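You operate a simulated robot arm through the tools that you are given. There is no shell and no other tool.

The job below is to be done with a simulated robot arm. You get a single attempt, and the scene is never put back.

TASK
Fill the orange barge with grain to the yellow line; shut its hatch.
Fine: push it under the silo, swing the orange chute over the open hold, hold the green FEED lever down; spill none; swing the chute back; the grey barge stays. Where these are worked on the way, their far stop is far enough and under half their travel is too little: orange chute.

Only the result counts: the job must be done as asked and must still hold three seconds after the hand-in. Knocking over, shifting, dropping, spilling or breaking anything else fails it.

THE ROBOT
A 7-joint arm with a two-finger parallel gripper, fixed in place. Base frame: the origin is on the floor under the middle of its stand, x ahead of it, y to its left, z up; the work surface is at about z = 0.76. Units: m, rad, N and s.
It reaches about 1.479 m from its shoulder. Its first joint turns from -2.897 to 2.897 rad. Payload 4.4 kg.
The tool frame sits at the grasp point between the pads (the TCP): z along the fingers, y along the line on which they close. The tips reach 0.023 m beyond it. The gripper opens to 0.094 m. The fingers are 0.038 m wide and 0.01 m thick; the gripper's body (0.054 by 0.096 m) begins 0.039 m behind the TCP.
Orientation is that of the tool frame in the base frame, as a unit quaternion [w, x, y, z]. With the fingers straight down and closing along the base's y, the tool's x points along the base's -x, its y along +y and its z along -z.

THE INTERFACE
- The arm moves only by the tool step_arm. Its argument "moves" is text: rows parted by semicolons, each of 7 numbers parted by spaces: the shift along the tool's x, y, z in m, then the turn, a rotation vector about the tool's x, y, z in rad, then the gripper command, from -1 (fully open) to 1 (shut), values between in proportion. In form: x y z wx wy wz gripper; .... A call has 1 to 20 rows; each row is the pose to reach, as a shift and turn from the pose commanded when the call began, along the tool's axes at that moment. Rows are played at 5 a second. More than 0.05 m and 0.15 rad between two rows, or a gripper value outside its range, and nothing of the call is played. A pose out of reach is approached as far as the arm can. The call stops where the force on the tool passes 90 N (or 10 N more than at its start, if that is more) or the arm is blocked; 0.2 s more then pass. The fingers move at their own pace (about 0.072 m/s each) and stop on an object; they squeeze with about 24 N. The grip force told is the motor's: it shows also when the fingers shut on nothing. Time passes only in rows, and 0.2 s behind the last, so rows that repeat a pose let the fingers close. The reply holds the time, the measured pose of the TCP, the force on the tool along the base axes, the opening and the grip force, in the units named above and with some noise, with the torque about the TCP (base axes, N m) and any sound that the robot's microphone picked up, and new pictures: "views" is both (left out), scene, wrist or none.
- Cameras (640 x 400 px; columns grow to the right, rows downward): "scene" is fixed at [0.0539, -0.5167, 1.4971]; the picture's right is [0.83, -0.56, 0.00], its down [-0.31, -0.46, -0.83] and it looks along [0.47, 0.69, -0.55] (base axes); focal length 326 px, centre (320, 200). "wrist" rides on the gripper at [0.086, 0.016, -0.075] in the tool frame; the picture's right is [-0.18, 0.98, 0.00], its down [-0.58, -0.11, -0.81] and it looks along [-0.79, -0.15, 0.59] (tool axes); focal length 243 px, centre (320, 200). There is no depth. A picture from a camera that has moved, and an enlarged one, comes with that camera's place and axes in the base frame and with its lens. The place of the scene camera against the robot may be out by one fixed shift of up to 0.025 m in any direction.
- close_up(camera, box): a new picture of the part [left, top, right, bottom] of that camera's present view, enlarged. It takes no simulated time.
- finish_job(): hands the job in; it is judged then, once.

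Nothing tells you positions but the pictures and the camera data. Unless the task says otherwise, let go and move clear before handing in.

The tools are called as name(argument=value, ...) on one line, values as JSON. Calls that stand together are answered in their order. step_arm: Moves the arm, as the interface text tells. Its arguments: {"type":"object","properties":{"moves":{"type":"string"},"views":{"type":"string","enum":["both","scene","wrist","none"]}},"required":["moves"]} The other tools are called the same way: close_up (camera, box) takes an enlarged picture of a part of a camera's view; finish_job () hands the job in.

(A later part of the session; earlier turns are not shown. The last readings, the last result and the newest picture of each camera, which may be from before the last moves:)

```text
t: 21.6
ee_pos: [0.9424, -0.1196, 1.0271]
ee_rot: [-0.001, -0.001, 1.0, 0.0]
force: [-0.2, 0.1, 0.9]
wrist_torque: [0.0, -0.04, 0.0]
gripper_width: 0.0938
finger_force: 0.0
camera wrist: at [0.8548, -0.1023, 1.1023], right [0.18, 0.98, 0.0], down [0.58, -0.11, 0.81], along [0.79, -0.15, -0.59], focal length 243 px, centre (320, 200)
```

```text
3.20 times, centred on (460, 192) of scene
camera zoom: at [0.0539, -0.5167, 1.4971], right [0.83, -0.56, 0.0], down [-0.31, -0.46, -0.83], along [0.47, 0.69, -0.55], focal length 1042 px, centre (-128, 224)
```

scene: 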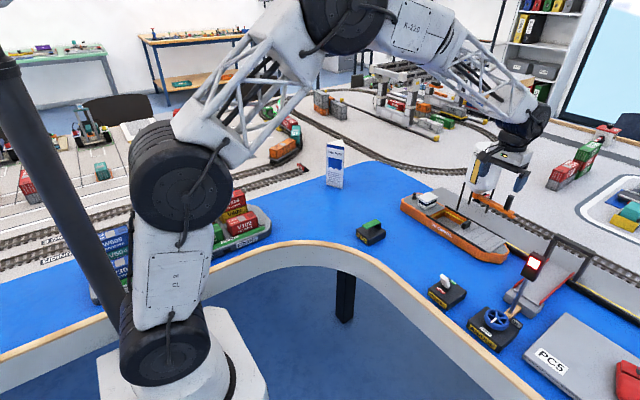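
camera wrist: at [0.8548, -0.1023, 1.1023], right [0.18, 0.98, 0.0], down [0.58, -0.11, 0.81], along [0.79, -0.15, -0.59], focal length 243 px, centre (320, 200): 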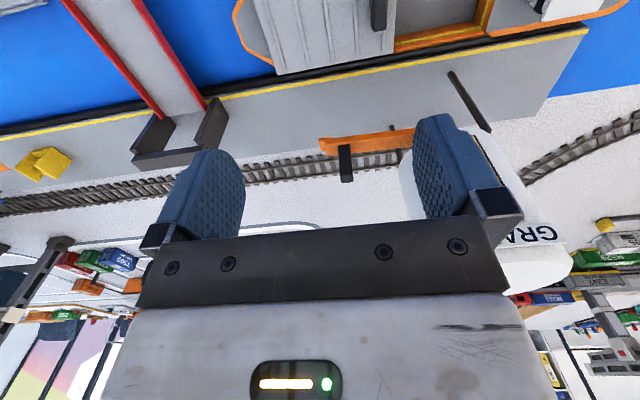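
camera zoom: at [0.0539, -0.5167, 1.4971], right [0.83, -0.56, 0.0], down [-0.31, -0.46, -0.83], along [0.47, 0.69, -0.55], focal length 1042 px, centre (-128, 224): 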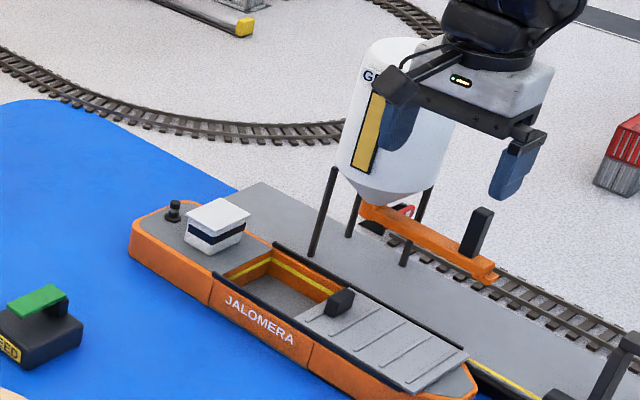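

The chute handle is clear to see: a ~15 mm post at about (1.078, −0.11), z 0.857–0.909, and the mouth lies at radius ≈0.137. That puts the swung spout right over the hold. I'll close the fingers, tilt the hand away from the silo and move to the far side of the post.

step_arm(moves="-0.03 0 0.0 -0.07 0 0 1; -0.06 0 0.0 -0.14 0 0 1; -0.09 0 0.0 -0.21 0 0 1; -0.12 0.002 0.01 -0.28 0 0 1; -0.15 0.005 0.03 -0.35 0 0 1; -0.174 0.0076 0.06 -0.4 0 0 1; -0.174 0.0076 0.067 -0.4 0 0 1", views="both")

close_up(camera="scene", box=[420, 110, 580, 235])

close_up(camera="wrist", box=[180, 30, 480, 247])

```text
t: 23.2
ee_pos: [1.114, -0.1109, 0.9616]
ee_rot: [0.0, 0.0, 0.98, 0.199]
force: [0.3, -0.3, -0.6]
wrist_torque: [0.01, 0.0, -0.01]
gripper_width: 0.0
finger_force: 24.3
camera wrist: at [1.0289, -0.1249, 1.0357], right [0.18, 0.91, 0.38], down [0.58, -0.41, 0.7], along [0.79, 0.09, -0.6], focal length 243 px, centre (320, 200)
```

scene: 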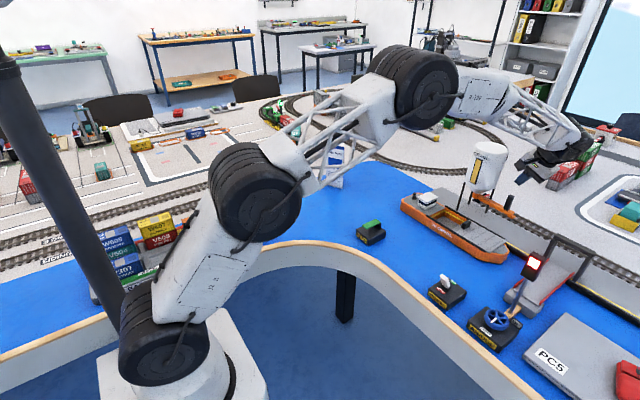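
wrist: 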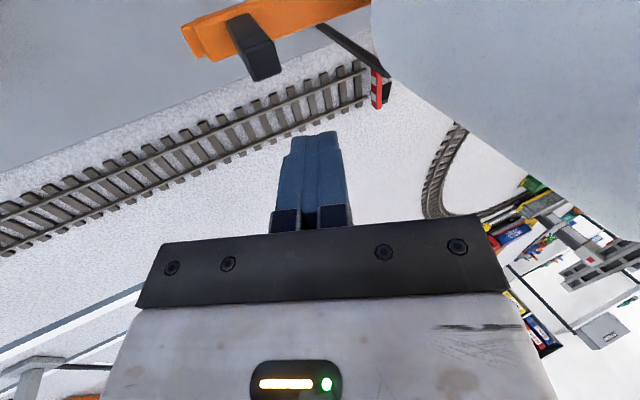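

```text
3.20 times, centred on (500, 172) of scene
camera zoom: at [0.0539, -0.5167, 1.4971], right [0.83, -0.56, 0.0], down [-0.31, -0.46, -0.83], along [0.47, 0.69, -0.55], focal length 1042 px, centre (-256, 288)
```

zoom: 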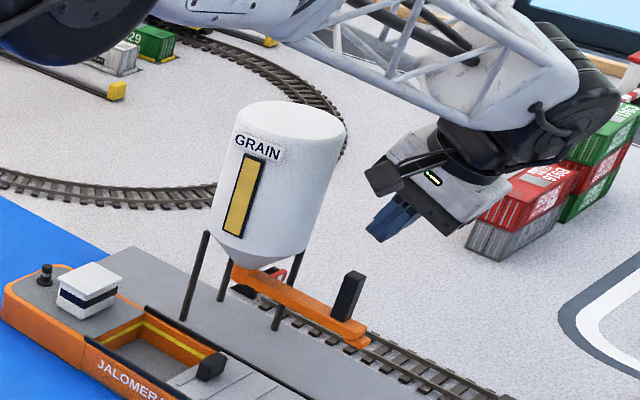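

```text
1.84 times, centred on (330, 138) of wrist
camera zoom: at [1.0289, -0.1249, 1.0357], right [0.18, 0.91, 0.38], down [0.58, -0.41, 0.7], along [0.79, 0.09, -0.6], focal length 447 px, centre (302, 313)
```

zoom: 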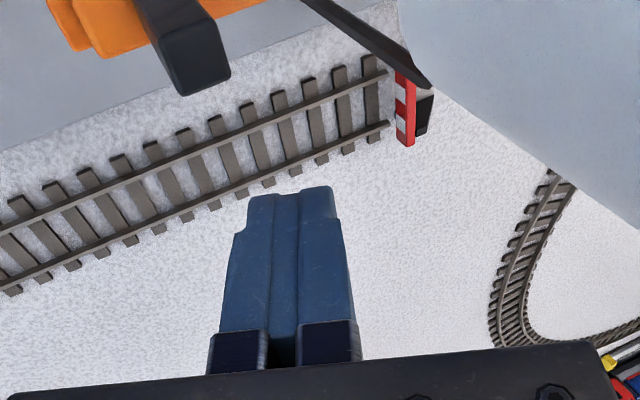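

The fingers are about 1 cm beyond the post's far side, clear of the silo. I'll descend vertically beside it.

step_arm(moves="0 -0.0097 0.023 0 0 0 1; 0 -0.0195 0.046 0 0 0 1; 0 -0.0296 0.07 0 0 0 1; 0 -0.0296 0.07 0 0 0 1", views="both")

close_up(camera="scene", box=[420, 110, 580, 235])

close_up(camera="wrist", box=[180, 30, 480, 247])

```text
t: 24.2
ee_pos: [1.1139, -0.1125, 0.8861]
ee_rot: [0.0, 0.0, 0.98, 0.199]
force: [0.6, -0.7, 0.4]
wrist_torque: [0.03, -0.01, 0.0]
gripper_width: 0.0001
finger_force: 24.5
camera wrist: at [1.0291, -0.1251, 0.96], right [0.18, 0.91, 0.38], down [0.58, -0.41, 0.7], along [0.79, 0.09, -0.6], focal length 243 px, centre (320, 200)
```

scene: 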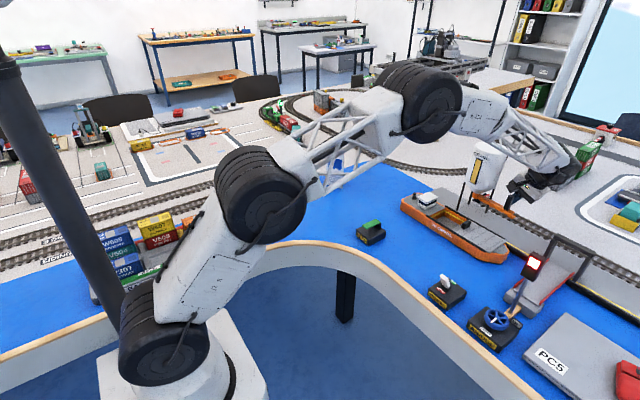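
wrist: 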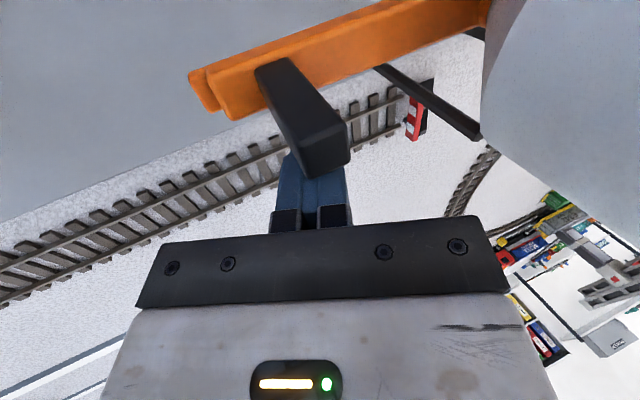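

```text
3.20 times, centred on (500, 172) of scene
camera zoom: at [0.0539, -0.5167, 1.4971], right [0.83, -0.56, 0.0], down [-0.31, -0.46, -0.83], along [0.47, 0.69, -0.55], focal length 1042 px, centre (-256, 288)
```

zoom: 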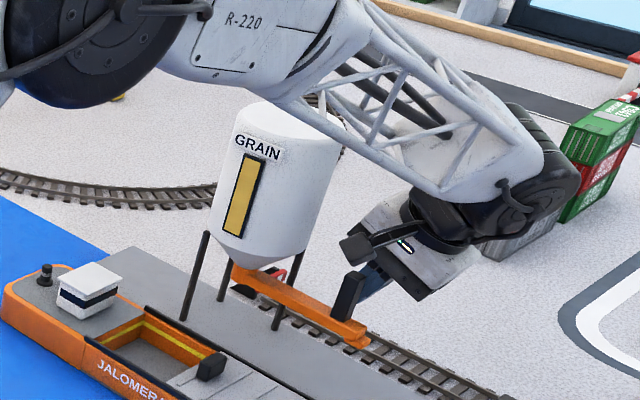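

```text
1.84 times, centred on (330, 138) of wrist
camera zoom: at [1.0291, -0.1251, 0.96], right [0.18, 0.91, 0.38], down [0.58, -0.41, 0.7], along [0.79, 0.09, -0.6], focal length 447 px, centre (302, 313)
```

zoom: 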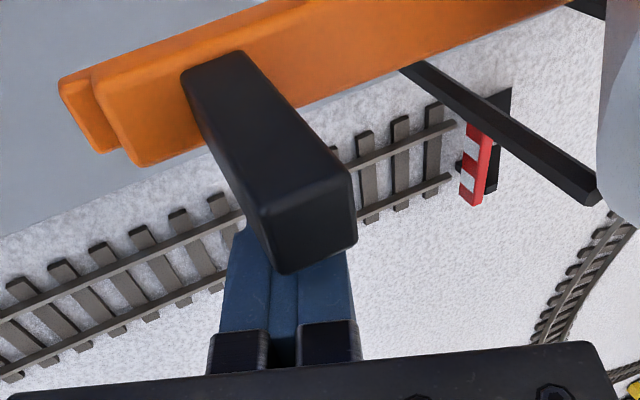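

The fingers sit right behind the post. I'll push it along an arc around the silo axis, first about 40° of the swing.

step_arm(moves="0.0091 0 0 0 0 0 1; 0.0176 -0.0003 -0.0001 0 0 0 1; 0.026 -0.0005 -0.0002 0 0 0 1; 0.0349 -0.001 -0.0004 0 0 0 1; 0.0439 -0.0012 -0.0005 0 0 0 1; 0.0532 -0.0003 -0.0001 0 0 0 1; 0.0626 0.001 0.0004 0 0 0 1; 0.072 0.0035 0.0015 0 0 0 1; 0.0814 0.0064 0.0027 0 0 0 1", views="both")

close_up(camera="scene", box=[400, 130, 560, 255])

close_up(camera="wrist", box=[180, 30, 480, 247])

```text
t: 26.2
ee_pos: [1.0332, -0.1054, 0.8843]
ee_rot: [0.0, 0.0, 0.98, 0.198]
force: [0.5, 0.3, -0.4]
wrist_torque: [0.0, 0.0, 0.02]
gripper_width: 0.0
finger_force: 23.4
camera wrist: at [0.9472, -0.1179, 0.9599], right [0.18, 0.91, 0.38], down [0.58, -0.41, 0.7], along [0.79, 0.09, -0.6], focal length 243 px, centre (320, 200)
```

scene: 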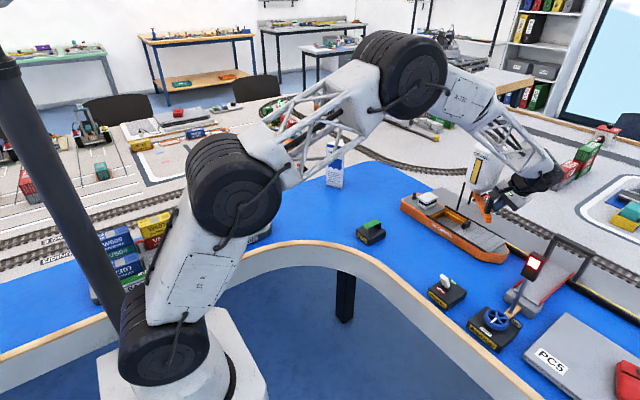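
wrist: 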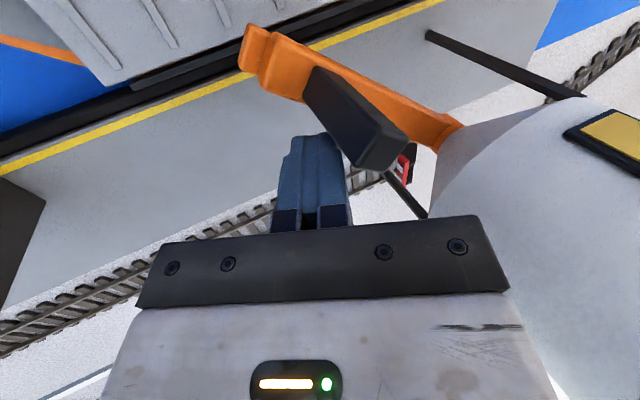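

```text
3.20 times, centred on (480, 192) of scene
camera zoom: at [0.0539, -0.5167, 1.4971], right [0.83, -0.56, 0.0], down [-0.31, -0.46, -0.83], along [0.47, 0.69, -0.55], focal length 1042 px, centre (-192, 224)
```

zoom: 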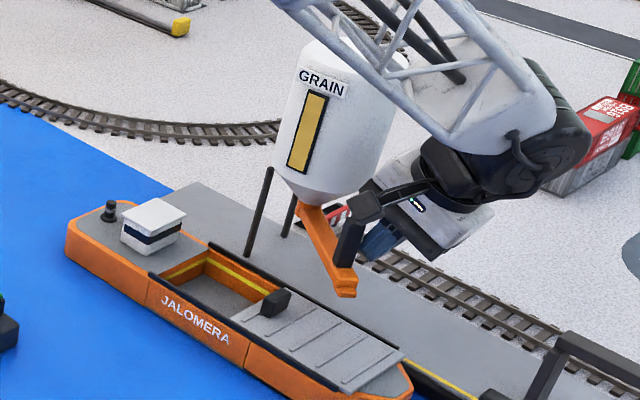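

```text
1.84 times, centred on (330, 138) of wrist
camera zoom: at [0.9472, -0.1179, 0.9599], right [0.18, 0.91, 0.38], down [0.58, -0.41, 0.7], along [0.79, 0.09, -0.6], focal length 447 px, centre (302, 313)
```

zoom: 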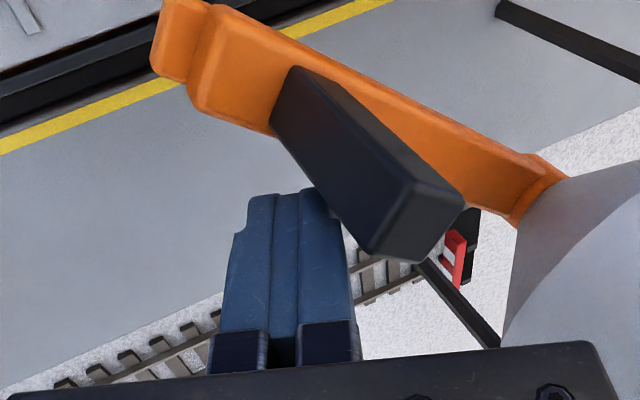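

The chute follows well and is about 40° round. I'll continue the arc to about 80°.

step_arm(moves="0.0092 0.004 0.0017 0 0 0 1; 0.0181 0.0087 0.0037 0 0 0 1; 0.0265 0.0144 0.0061 0 0 0 1; 0.0346 0.0209 0.0088 0 0 0 1; 0.042 0.0282 0.0119 0 0 0 1; 0.0488 0.0363 0.0153 0 0 0 1; 0.0546 0.0451 0.0191 0 0 0 1; 0.0596 0.0544 0.023 0 0 0 1", views="both")

close_up(camera="scene", box=[400, 130, 560, 255])

close_up(camera="wrist", box=[180, 0, 480, 217])

```text
t: 28.0
ee_pos: [0.9751, -0.0452, 0.8846]
ee_rot: [0.001, -0.001, 0.98, 0.198]
force: [0.6, -0.9, 0.6]
wrist_torque: [0.02, 0.0, 0.02]
gripper_width: 0.0
finger_force: 24.3
camera wrist: at [0.8885, -0.0588, 0.96], right [0.18, 0.91, 0.38], down [0.58, -0.41, 0.7], along [0.79, 0.09, -0.6], focal length 243 px, centre (320, 200)
```

scene: 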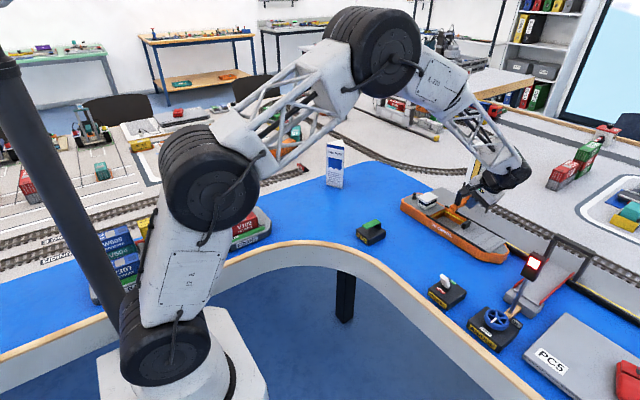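
wrist: 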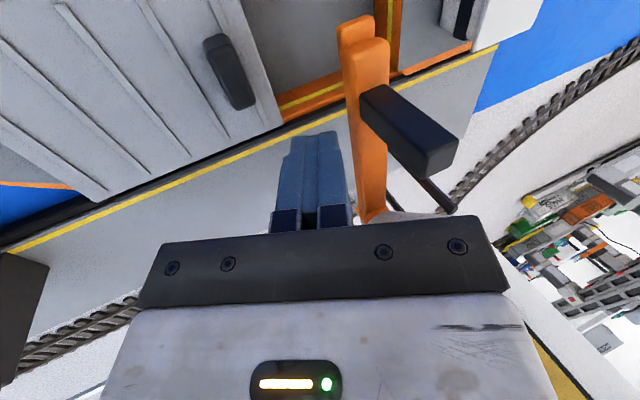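

```text
3.20 times, centred on (480, 192) of scene
camera zoom: at [0.0539, -0.5167, 1.4971], right [0.83, -0.56, 0.0], down [-0.31, -0.46, -0.83], along [0.47, 0.69, -0.55], focal length 1042 px, centre (-192, 224)
```

zoom: 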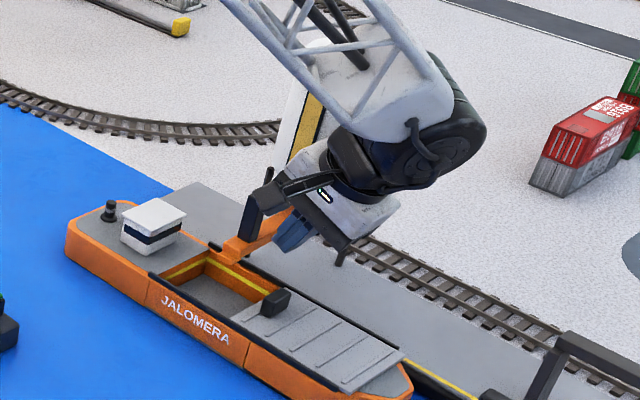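

```text
1.84 times, centred on (330, 108) of wrist
camera zoom: at [0.8885, -0.0588, 0.96], right [0.18, 0.91, 0.38], down [0.58, -0.41, 0.7], along [0.79, 0.09, -0.6], focal length 447 px, centre (302, 369)
```

zoom: 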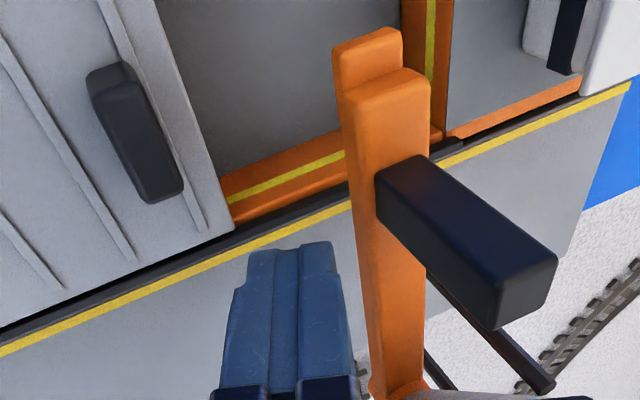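

The chute is at about 86°, slightly ahead of my fingers. I'll follow on slowly until it meets its far stop.

step_arm(moves="0.003 0.0064 0.0027 0 0 0 1; 0.006 0.0129 0.0054 0 0 0 1; 0.007 0.0175 0.0074 0 0 0 1; 0.007 0.0212 0.009 0 0 0 1; 0.007 0.0239 0.0101 0 0 0 1", views="both")

close_up(camera="wrist", box=[180, 0, 480, 217])

```text
t: 29.2
ee_pos: [0.9687, -0.0225, 0.8848]
ee_rot: [0.0, 0.0, 0.98, 0.198]
force: [-1.4, -38.3, -2.1]
wrist_torque: [-0.74, 0.02, -0.22]
gripper_width: 0.0001
finger_force: 24.0
camera wrist: at [0.8812, -0.0351, 0.9599], right [0.19, 0.91, 0.38], down [0.58, -0.41, 0.7], along [0.79, 0.09, -0.6], focal length 243 px, centre (320, 200)
```

scene: 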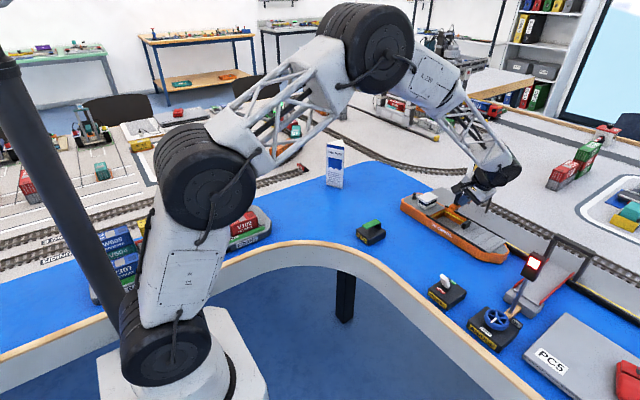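
wrist: 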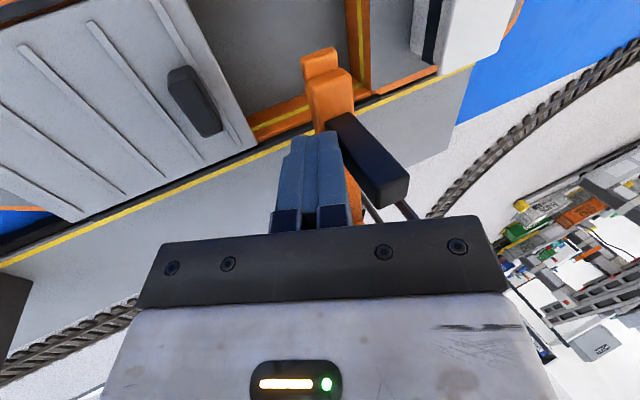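

```text
1.84 times, centred on (330, 108) of wrist
camera zoom: at [0.8812, -0.0351, 0.9599], right [0.19, 0.91, 0.38], down [0.58, -0.41, 0.7], along [0.79, 0.09, -0.6], focal length 447 px, centre (302, 369)
```

zoom: 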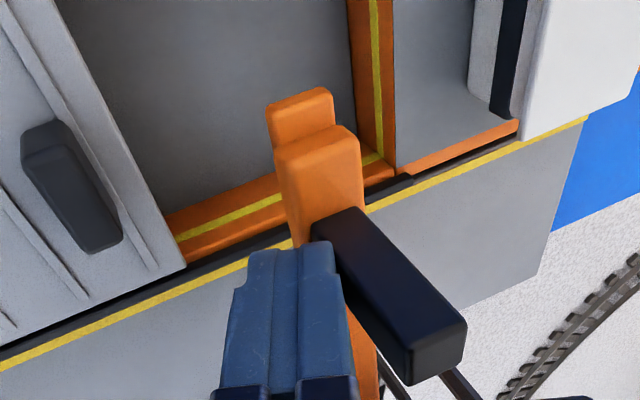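

The fingers hit solid resistance (38 N), so the chute is at its far stop with its mouth over the open hold. I'll back off and rise, then check that it stays.

step_arm(moves="0 -0.0092 -0.0039 0 0 0 1; 0 -0.0184 -0.0078 0 0 0 1; 0 -0.0276 -0.0117 0 0 0 1; 0 -0.015 -0.04 0 0 0 1; 0 0 -0.077 0 0 0 1; 0 0.015 -0.114 0.1 0 0 0.5; 0 0.02 -0.14 0.2 0 0 0; 0 0.02 -0.14 0.3 0 0 -0.5; 0 0.02 -0.14 0.4 0 0 -1", views="both")

close_up(camera="scene", box=[400, 130, 560, 255])

close_up(camera="wrist", box=[180, 0, 540, 247])

```text
t: 31.2
ee_pos: [0.9669, -0.0561, 1.0213]
ee_rot: [0.0, 0.0, 1.0, -0.001]
force: [-0.2, -0.3, 0.0]
wrist_torque: [0.0, -0.03, 0.04]
gripper_width: 0.0941
finger_force: 0.0
camera wrist: at [0.8803, -0.039, 1.0967], right [0.18, 0.98, 0.0], down [0.58, -0.11, 0.81], along [0.79, -0.15, -0.59], focal length 243 px, centre (320, 200)
```

scene: 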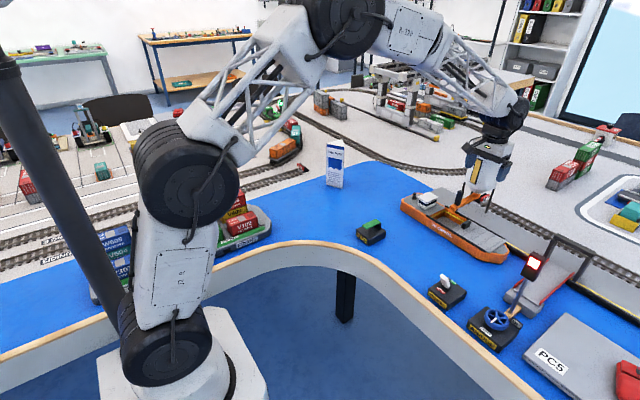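
wrist: 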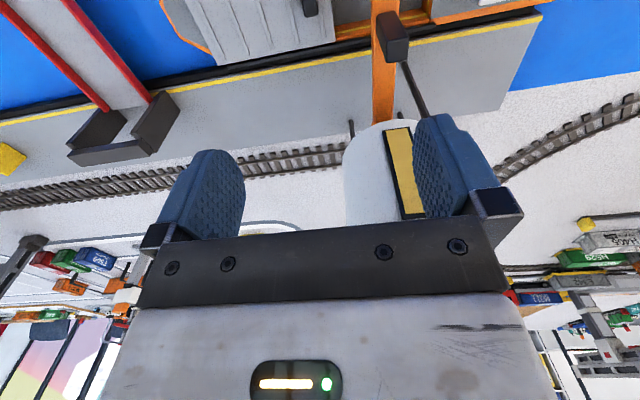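

```text
3.20 times, centred on (480, 192) of scene
camera zoom: at [0.0539, -0.5167, 1.4971], right [0.83, -0.56, 0.0], down [-0.31, -0.46, -0.83], along [0.47, 0.69, -0.55], focal length 1042 px, centre (-192, 224)
```

zoom: 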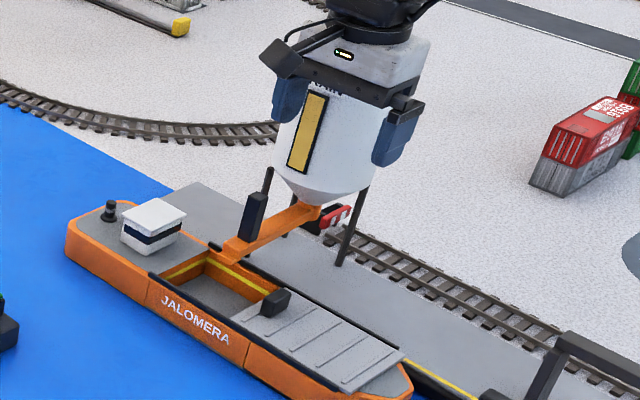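

```text
1.62 times, centred on (360, 124) of wrist
camera zoom: at [0.8803, -0.039, 1.0967], right [0.18, 0.98, 0.0], down [0.58, -0.11, 0.81], along [0.79, -0.15, -0.59], focal length 393 px, centre (255, 324)
```

zoom: 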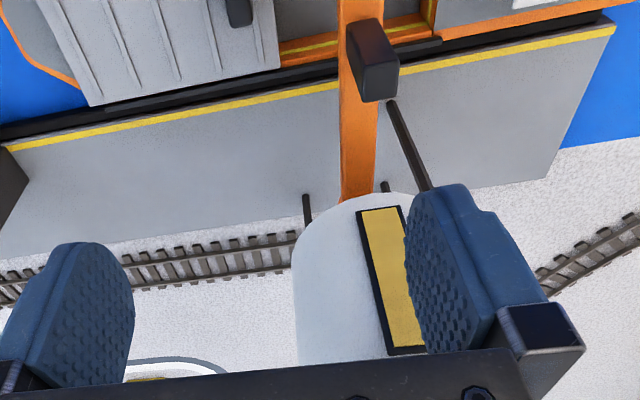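

The chute stays put with its mouth above the hold. Next I'll move back to look at the green FEED lever near (0.69, 0.12).

step_arm(moves="0.04 0.01 -0.01 0 0 0 -1; 0.08 0.03 -0.02 0 0 0 -1; 0.12 0.048 -0.03 0 0 0 -1; 0.16 0.066 -0.04 0 0 0 -1; 0.2 0.084 -0.045 0 0 0 0; 0.24 0.102 -0.05 0 0 0 1; 0.28 0.12 -0.055 0 0 0 1; 0.32 0.138 -0.06 0 0 0 1; 0.36 0.156 -0.06 0 0 0 1; 0.395 0.174 -0.05 0 0 0 1; 0.395 0.174 -0.05 0 0 0 1", views="both")

close_up(camera="wrist", box=[220, 0, 460, 150])

close_up(camera="scene", box=[400, 170, 500, 240])

close_up(camera="scene", box=[340, 205, 400, 250])

```text
t: 33.6
ee_pos: [0.5716, 0.1198, 1.0708]
ee_rot: [-0.001, 0.0, 1.0, 0.0]
force: [0.6, 0.2, -0.1]
wrist_torque: [-0.02, -0.03, 0.01]
gripper_width: 0.0001
finger_force: 23.9
camera wrist: at [0.4857, 0.1361, 1.1459], right [0.18, 0.98, 0.0], down [0.58, -0.11, 0.81], along [0.79, -0.15, -0.59], focal length 243 px, centre (320, 200)
```

scene: 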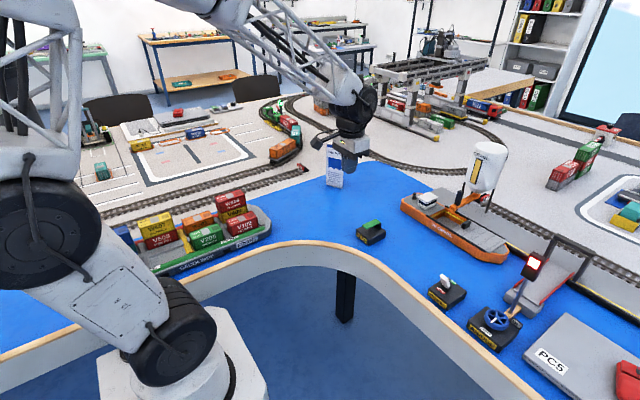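
wrist: 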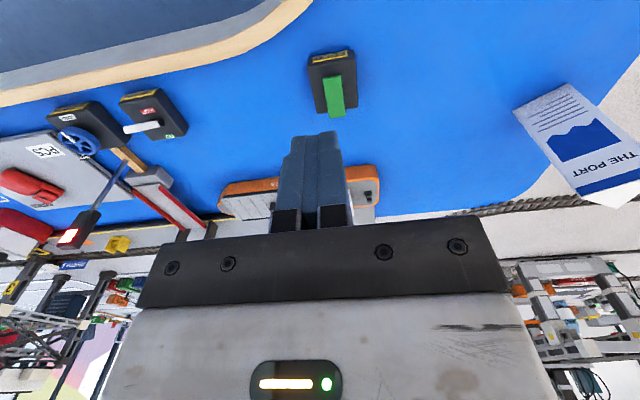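

```text
2.67 times, centred on (340, 75) of wrist
camera zoom: at [0.4857, 0.1361, 1.1459], right [0.18, 0.98, 0.0], down [0.58, -0.11, 0.81], along [0.79, -0.15, -0.59], focal length 647 px, centre (267, 533)
```

zoom: 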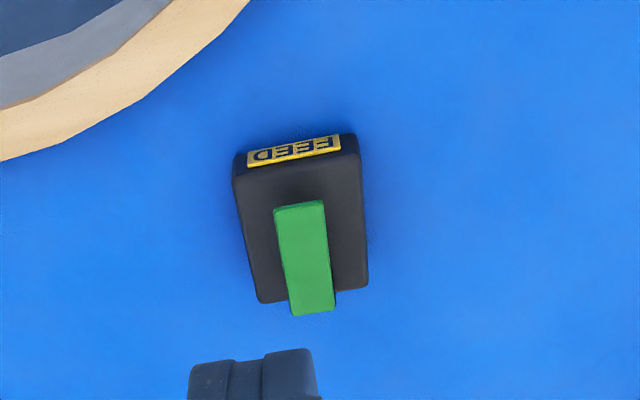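

```text
5.71 times, centred on (450, 205) of scene
camera zoom: at [0.0539, -0.5167, 1.4971], right [0.83, -0.56, 0.0], down [-0.31, -0.46, -0.83], along [0.47, 0.69, -0.55], focal length 1861 px, centre (-423, 171)
```

zoom: 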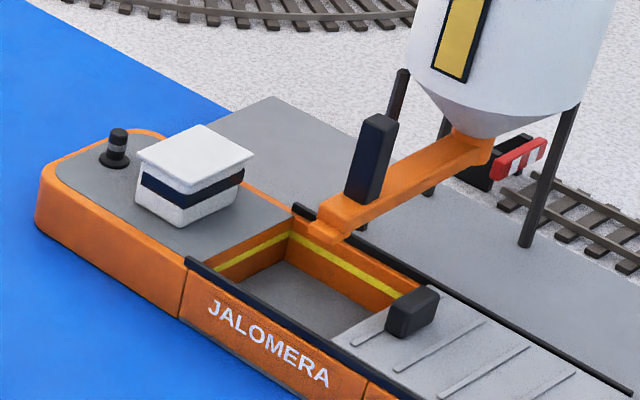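

```text
8.89 times, centred on (370, 228) of scene
camera zoom: at [0.0539, -0.5167, 1.4971], right [0.83, -0.56, 0.0], down [-0.31, -0.46, -0.83], along [0.47, 0.69, -0.55], focal length 2895 px, centre (-124, -44)
```

zoom: 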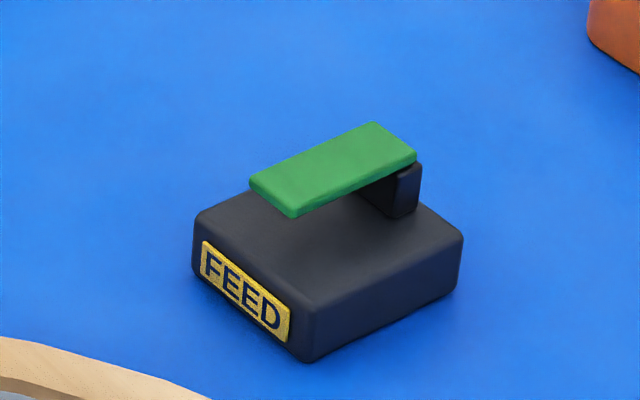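

The FEED lever's free end is at about (0.654, 0.121, 0.815), with its hinge at the +x end. The hold's yellow line shows clearly from the scene camera. I'll position the closed fingertips above the lever's free end.

step_arm(moves="-0.02 0 0.035 0 0 0 1; -0.04 0.001 0.07 0 0 0 1; -0.06 0.001 0.105 0 0 0 1; -0.075 0.001 0.14 0 0 0 1; -0.084 0.001 0.175 0 0 0 1; -0.084 0.001 0.205 0 0 0 1; -0.084 0.001 0.22 0 0 0 1; -0.084 0.001 0.22 0 0 0 1", views="both")

close_up(camera="wrist", box=[220, 40, 460, 190])

close_up(camera="scene", box=[320, 165, 420, 250])

close_up(camera="scene", box=[400, 170, 500, 240])

```text
t: 35.4
ee_pos: [0.6561, 0.1202, 0.85]
ee_rot: [0.0, 0.0, 1.0, 0.0]
force: [0.6, 0.6, -0.1]
wrist_torque: [-0.01, 0.01, -0.02]
gripper_width: 0.0
finger_force: 23.8
camera wrist: at [0.5699, 0.1366, 0.9253], right [0.18, 0.98, 0.0], down [0.58, -0.11, 0.81], along [0.79, -0.15, -0.59], focal length 243 px, centre (320, 200)
```

scene: 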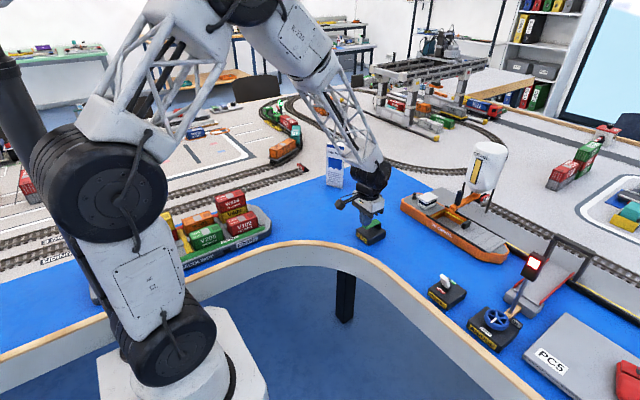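
wrist: 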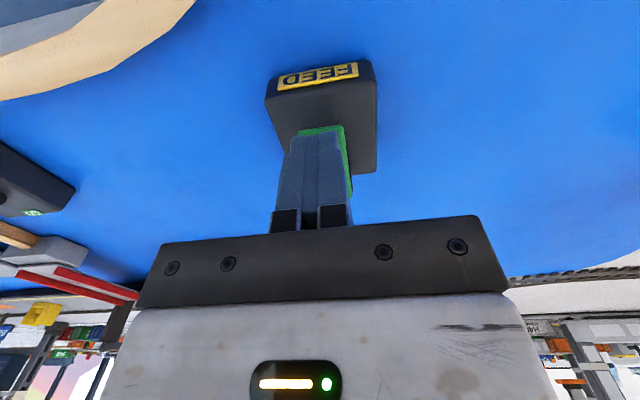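

```text
2.67 times, centred on (340, 115) of wrist
camera zoom: at [0.5699, 0.1366, 0.9253], right [0.18, 0.98, 0.0], down [0.58, -0.11, 0.81], along [0.79, -0.15, -0.59], focal length 647 px, centre (267, 427)
```

zoom: 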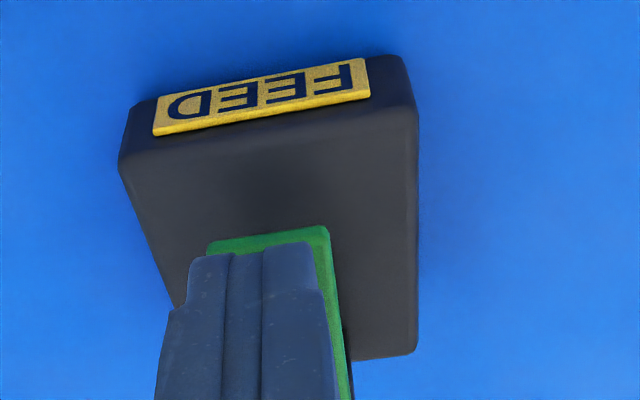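

```text
4.71 times, centred on (370, 208) of scene
camera zoom: at [0.0539, -0.5167, 1.4971], right [0.83, -0.56, 0.0], down [-0.31, -0.46, -0.83], along [0.47, 0.69, -0.55], focal length 1533 px, centre (85, 165)
```

zoom: 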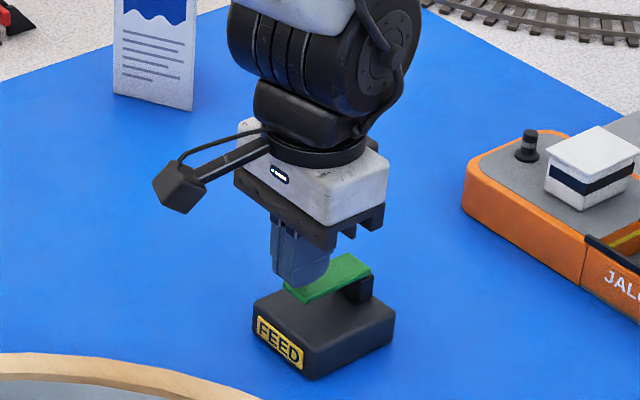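

```text
5.71 times, centred on (450, 205) of scene
camera zoom: at [0.0539, -0.5167, 1.4971], right [0.83, -0.56, 0.0], down [-0.31, -0.46, -0.83], along [0.47, 0.69, -0.55], focal length 1861 px, centre (-423, 171)
```

zoom: 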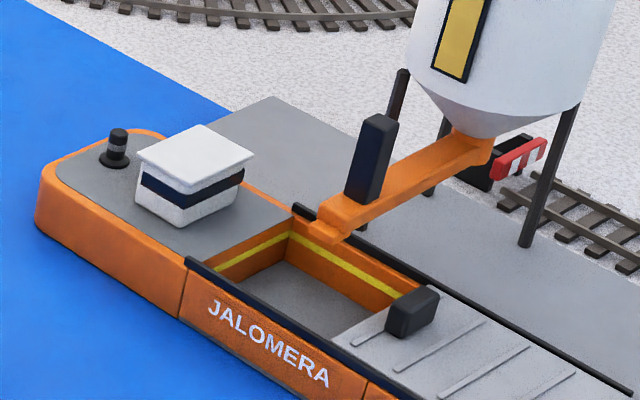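

The fingertips are just above the lever's free end and centred on it. I'll press down gently in small increments, watching force and the hold.

step_arm(moves="0 0 0.006 0 0 0 1; 0 0 0.01 0 0 0 1; 0 0 0.013 0 0 0 1", views="scene")

close_up(camera="scene", box=[320, 165, 420, 250])

close_up(camera="scene", box=[400, 170, 500, 240])

```text
t: 36.2
ee_pos: [0.6562, 0.1191, 0.8373]
ee_rot: [0.0, 0.0, 1.0, -0.001]
force: [-0.5, -0.5, 1.4]
wrist_torque: [0.01, -0.05, -0.01]
gripper_width: 0.0001
finger_force: 23.8
```

scene: 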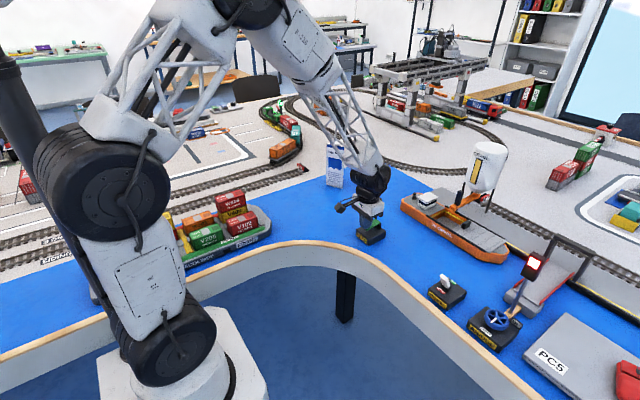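

```text
4.71 times, centred on (370, 208) of scene
camera zoom: at [0.0539, -0.5167, 1.4971], right [0.83, -0.56, 0.0], down [-0.31, -0.46, -0.83], along [0.47, 0.69, -0.55], focal length 1533 px, centre (85, 165)
```

zoom: 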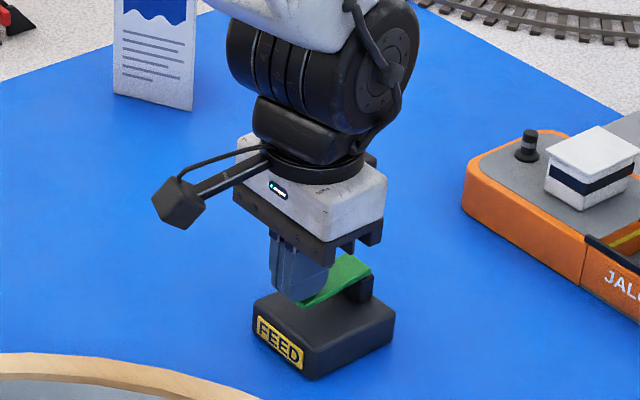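

```text
5.71 times, centred on (450, 205) of scene
camera zoom: at [0.0539, -0.5167, 1.4971], right [0.83, -0.56, 0.0], down [-0.31, -0.46, -0.83], along [0.47, 0.69, -0.55], focal length 1861 px, centre (-423, 171)
```

zoom: 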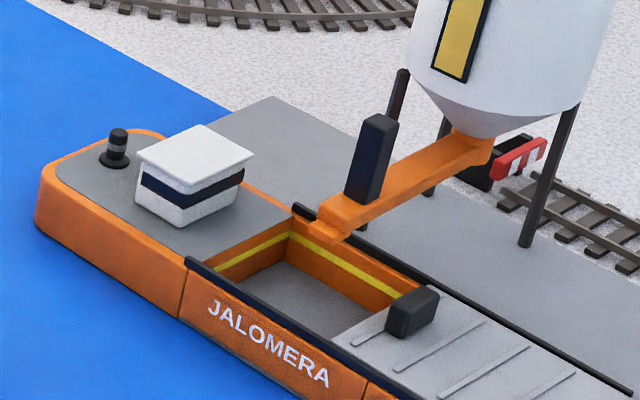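

step_arm(moves="0 0 0.003 0 0 0 1", views="none")

close_up(camera="scene", box=[400, 170, 500, 240])

```text
t: 36.6
ee_pos: [0.6561, 0.1188, 0.8359]
ee_rot: [0.0, 0.0, 1.0, 0.0]
force: [-0.1, 0.5, 2.5]
wrist_torque: [-0.02, -0.02, 0.08]
gripper_width: 0.0
finger_force: 24.5
heard: click
```

```text
5.71 times, centred on (450, 205) of scene
camera zoom: at [0.0539, -0.5167, 1.4971], right [0.83, -0.56, 0.0], down [-0.31, -0.46, -0.83], along [0.47, 0.69, -0.55], focal length 1861 px, centre (-423, 171)
```

zoom: 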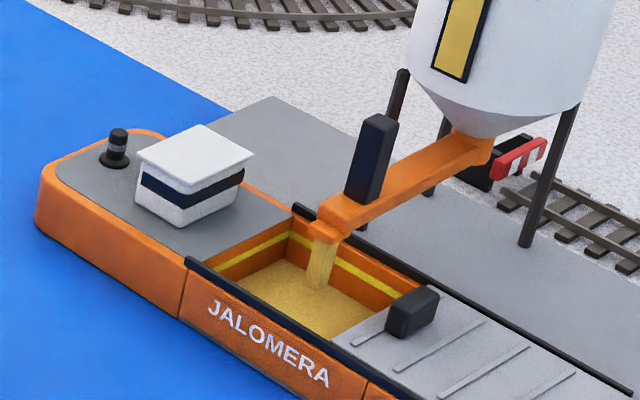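

There was a click, and grain is flowing neatly into the hold. I'll keep holding the lever down and watch the level in short intervals.

step_arm(moves="0 0 0 0 0 0 1; 0 0 0 0 0 0 1", views="none")

close_up(camera="scene", box=[420, 190, 480, 235])

```text
t: 37.2
ee_pos: [0.6563, 0.1204, 0.8354]
ee_rot: [-0.001, 0.0, 1.0, 0.0]
force: [-0.2, -0.6, 1.9]
wrist_torque: [-0.02, -0.05, -0.01]
gripper_width: 0.0
finger_force: 24.3
```

```text
8.89 times, centred on (450, 212) of scene
camera zoom: at [0.0539, -0.5167, 1.4971], right [0.83, -0.56, 0.0], down [-0.31, -0.46, -0.83], along [0.47, 0.69, -0.55], focal length 2895 px, centre (-836, 89)
```

zoom: 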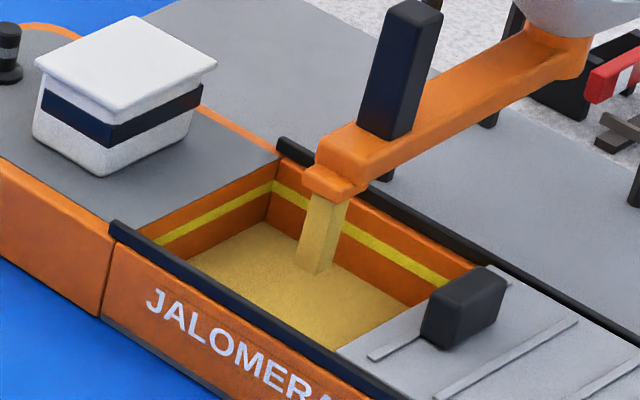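

step_arm(moves="0 0 0 0 0 0 1; 0 0 0 0 0 0 1; 0 0 0 0 0 0 1; 0 0 0 0 0 0 1", views="none")

close_up(camera="scene", box=[420, 190, 480, 235])

```text
t: 38.2
ee_pos: [0.6562, 0.1192, 0.8357]
ee_rot: [0.0, 0.0, 1.0, 0.0]
force: [0.0, 0.5, 1.9]
wrist_torque: [0.01, -0.03, 0.01]
gripper_width: 0.0
finger_force: 24.0
```

```text
8.89 times, centred on (450, 212) of scene
camera zoom: at [0.0539, -0.5167, 1.4971], right [0.83, -0.56, 0.0], down [-0.31, -0.46, -0.83], along [0.47, 0.69, -0.55], focal length 2895 px, centre (-836, 89)
```

zoom: 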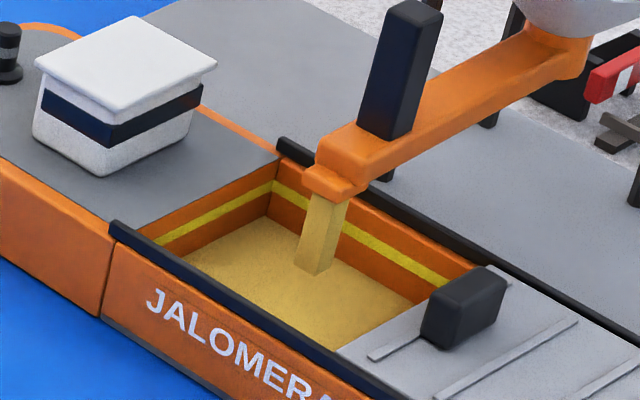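

The level is rising slowly, about 3 mm per second, and is still well below the line. I'll keep holding.

step_arm(moves="0 0 0 0 0 0 1; 0 0 0 0 0 0 1; 0 0 0 0 0 0 1; 0 0 0 0 0 0 1; 0 0 0 0 0 0 1; 0 0 0 0 0 0 1; 0 0 0 0 0 0 1; 0 0 0 0 0 0 1; 0 0 0 0 0 0 1", views="none")

close_up(camera="scene", box=[420, 190, 480, 235])

```text
t: 40.2
ee_pos: [0.6559, 0.1187, 0.8354]
ee_rot: [0.0, 0.0, 1.0, 0.0]
force: [-0.2, 0.2, 2.6]
wrist_torque: [0.05, -0.01, -0.02]
gripper_width: 0.0
finger_force: 23.8
```

```text
8.89 times, centred on (450, 212) of scene
camera zoom: at [0.0539, -0.5167, 1.4971], right [0.83, -0.56, 0.0], down [-0.31, -0.46, -0.83], along [0.47, 0.69, -0.55], focal length 2895 px, centre (-836, 89)
```

zoom: 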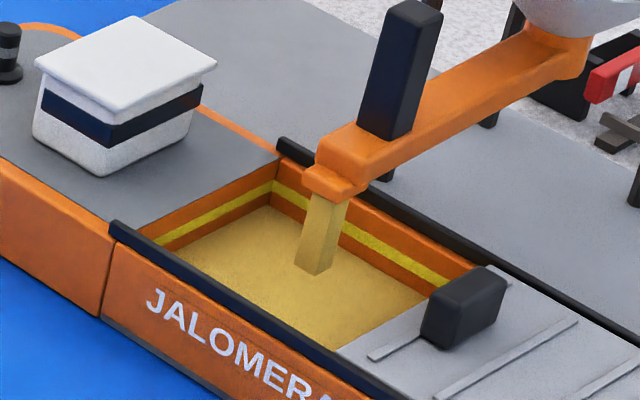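

step_arm(moves="0 0 0 0 0 0 1; 0 0 0 0 0 0 1; 0 0 0 0 0 0 1; 0 0 0 0 0 0 1", views="none")

close_up(camera="scene", box=[434, 203, 466, 223])

close_up(camera="scene", box=[420, 190, 480, 235])

```text
t: 41.2
ee_pos: [0.6563, 0.1194, 0.8362]
ee_rot: [0.0, 0.0, 1.0, 0.0]
force: [-0.1, 0.4, 1.5]
wrist_torque: [0.02, -0.02, -0.02]
gripper_width: 0.0
finger_force: 24.0
```

```text
16.00 times, centred on (450, 213) of scene
camera zoom: at [0.0539, -0.5167, 1.4971], right [0.83, -0.56, 0.0], down [-0.31, -0.46, -0.83], along [0.47, 0.69, -0.55], focal length 5211 px, centre (-1760, -8)
```

zoom: 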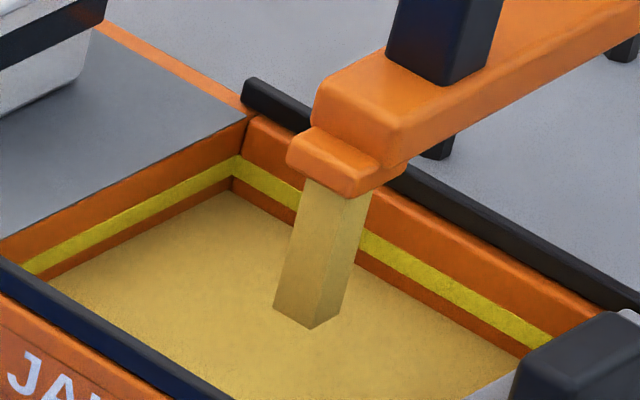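

```text
8.89 times, centred on (450, 212) of scene
camera zoom: at [0.0539, -0.5167, 1.4971], right [0.83, -0.56, 0.0], down [-0.31, -0.46, -0.83], along [0.47, 0.69, -0.55], focal length 2895 px, centre (-836, 89)
```

zoom: 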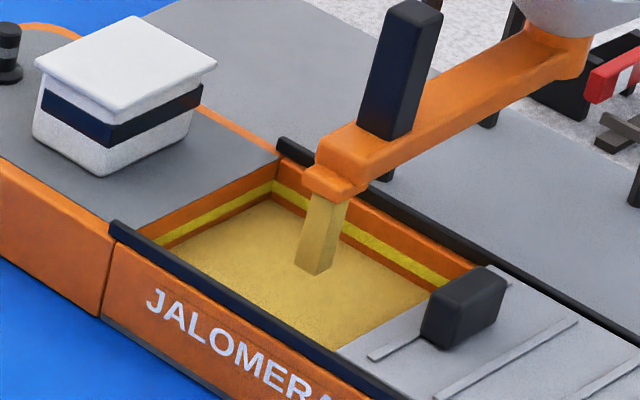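

Now the grain is just below the line, about 3 mm under its lower edge and rising ~2.4 mm/s. I'll continue in short bursts.

step_arm(moves="0 0 0 0 0 0 1; 0 0 0 0 0 0 1; 0 0 0 0 0 0 1; 0 0 0 0 0 0 1", views="none")

close_up(camera="scene", box=[434, 203, 466, 223])

```text
t: 42.2
ee_pos: [0.6559, 0.119, 0.8343]
ee_rot: [0.0, 0.0, 1.0, 0.0]
force: [-0.5, -0.3, 2.3]
wrist_torque: [0.02, -0.04, 0.04]
gripper_width: 0.0002
finger_force: 24.3
```

```text
16.00 times, centred on (450, 213) of scene
camera zoom: at [0.0539, -0.5167, 1.4971], right [0.83, -0.56, 0.0], down [-0.31, -0.46, -0.83], along [0.47, 0.69, -0.55], focal length 5211 px, centre (-1760, -8)
```

zoom: 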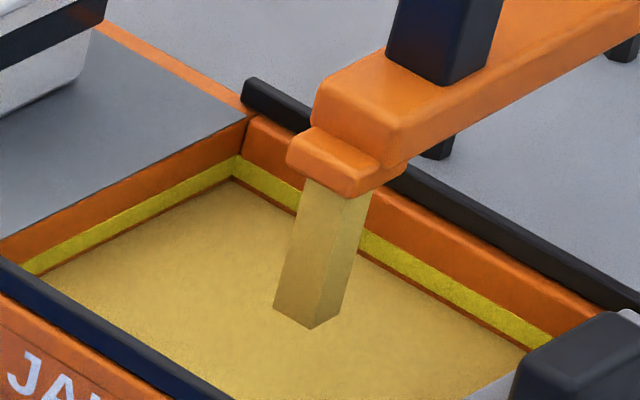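

step_arm(moves="0 0 0 0 0 0 1; 0 0 0 0 0 0 1; 0 0 0 0 0 0 1", views="none")

close_up(camera="scene", box=[434, 203, 466, 223])

close_up(camera="scene", box=[438, 206, 454, 216])

```text
t: 43.0
ee_pos: [0.6564, 0.119, 0.835]
ee_rot: [0.0, 0.0, 1.0, -0.001]
force: [-0.2, -0.8, 2.5]
wrist_torque: [-0.03, -0.04, -0.01]
gripper_width: 0.0
finger_force: 23.7
```

```text
16.00 times, centred on (450, 213) of scene
camera zoom: at [0.0539, -0.5167, 1.4971], right [0.83, -0.56, 0.0], down [-0.31, -0.46, -0.83], along [0.47, 0.69, -0.55], focal length 5211 px, centre (-1760, -8)
```

zoom: 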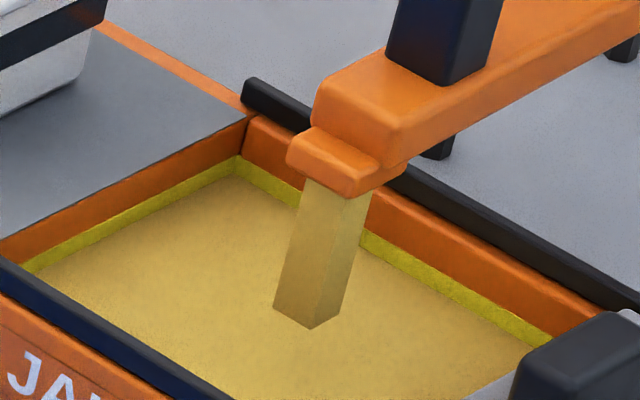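

```text
16.00 times, centred on (446, 211) of scene
camera zoom: at [0.0539, -0.5167, 1.4971], right [0.83, -0.56, 0.0], down [-0.31, -0.46, -0.83], along [0.47, 0.69, -0.55], focal length 5211 px, centre (-1696, 24)
```

zoom: 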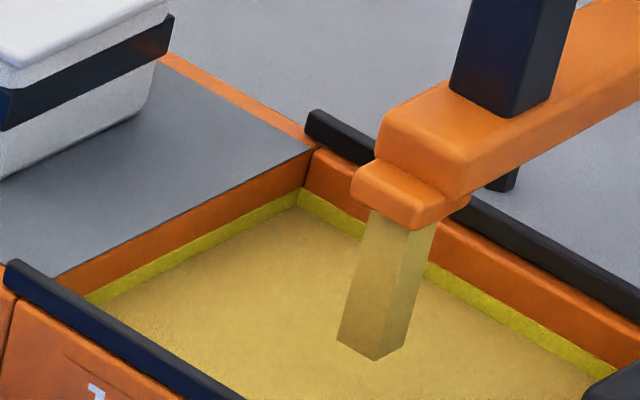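

The grain is now inside the yellow band, just under its middle. I'll hold about 0.4 s more, then lift off the lever.

step_arm(moves="0 0 0 0 0 0 1; 0 0 0 0 0 0 1; 0 0 -0.04 0 0 0 1; 0 0 -0.05 0 0 0 1", views="both")

close_up(camera="scene", box=[434, 203, 466, 223])

```text
t: 44.0
ee_pos: [0.6557, 0.1194, 0.8855]
ee_rot: [0.0, 0.0, 1.0, 0.0]
force: [-0.7, -0.2, 0.3]
wrist_torque: [-0.04, 0.0, -0.01]
gripper_width: 0.0
finger_force: 24.2
camera wrist: at [0.5704, 0.1368, 0.9596], right [0.18, 0.98, 0.0], down [0.58, -0.11, 0.81], along [0.79, -0.15, -0.59], focal length 243 px, centre (320, 200)
```

scene: 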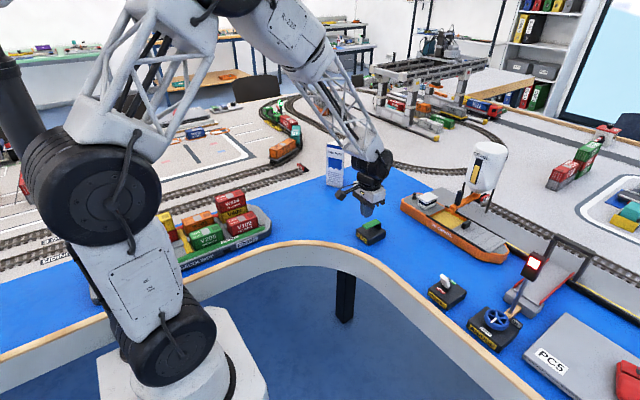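
wrist: 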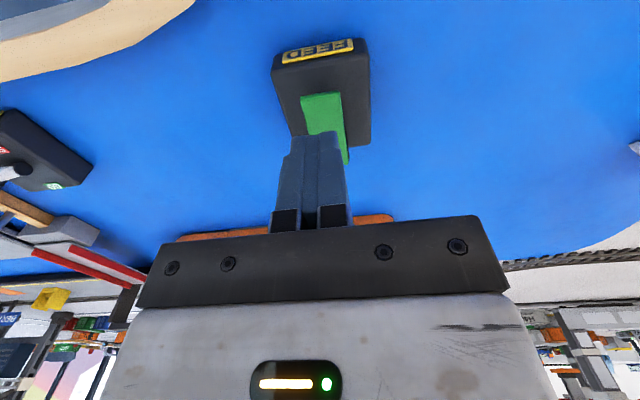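

```text
16.00 times, centred on (450, 213) of scene
camera zoom: at [0.0539, -0.5167, 1.4971], right [0.83, -0.56, 0.0], down [-0.31, -0.46, -0.83], along [0.47, 0.69, -0.55], focal length 5211 px, centre (-1760, -8)
```

zoom: 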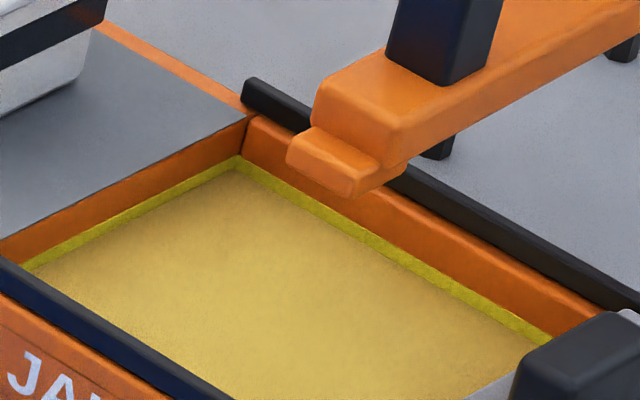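

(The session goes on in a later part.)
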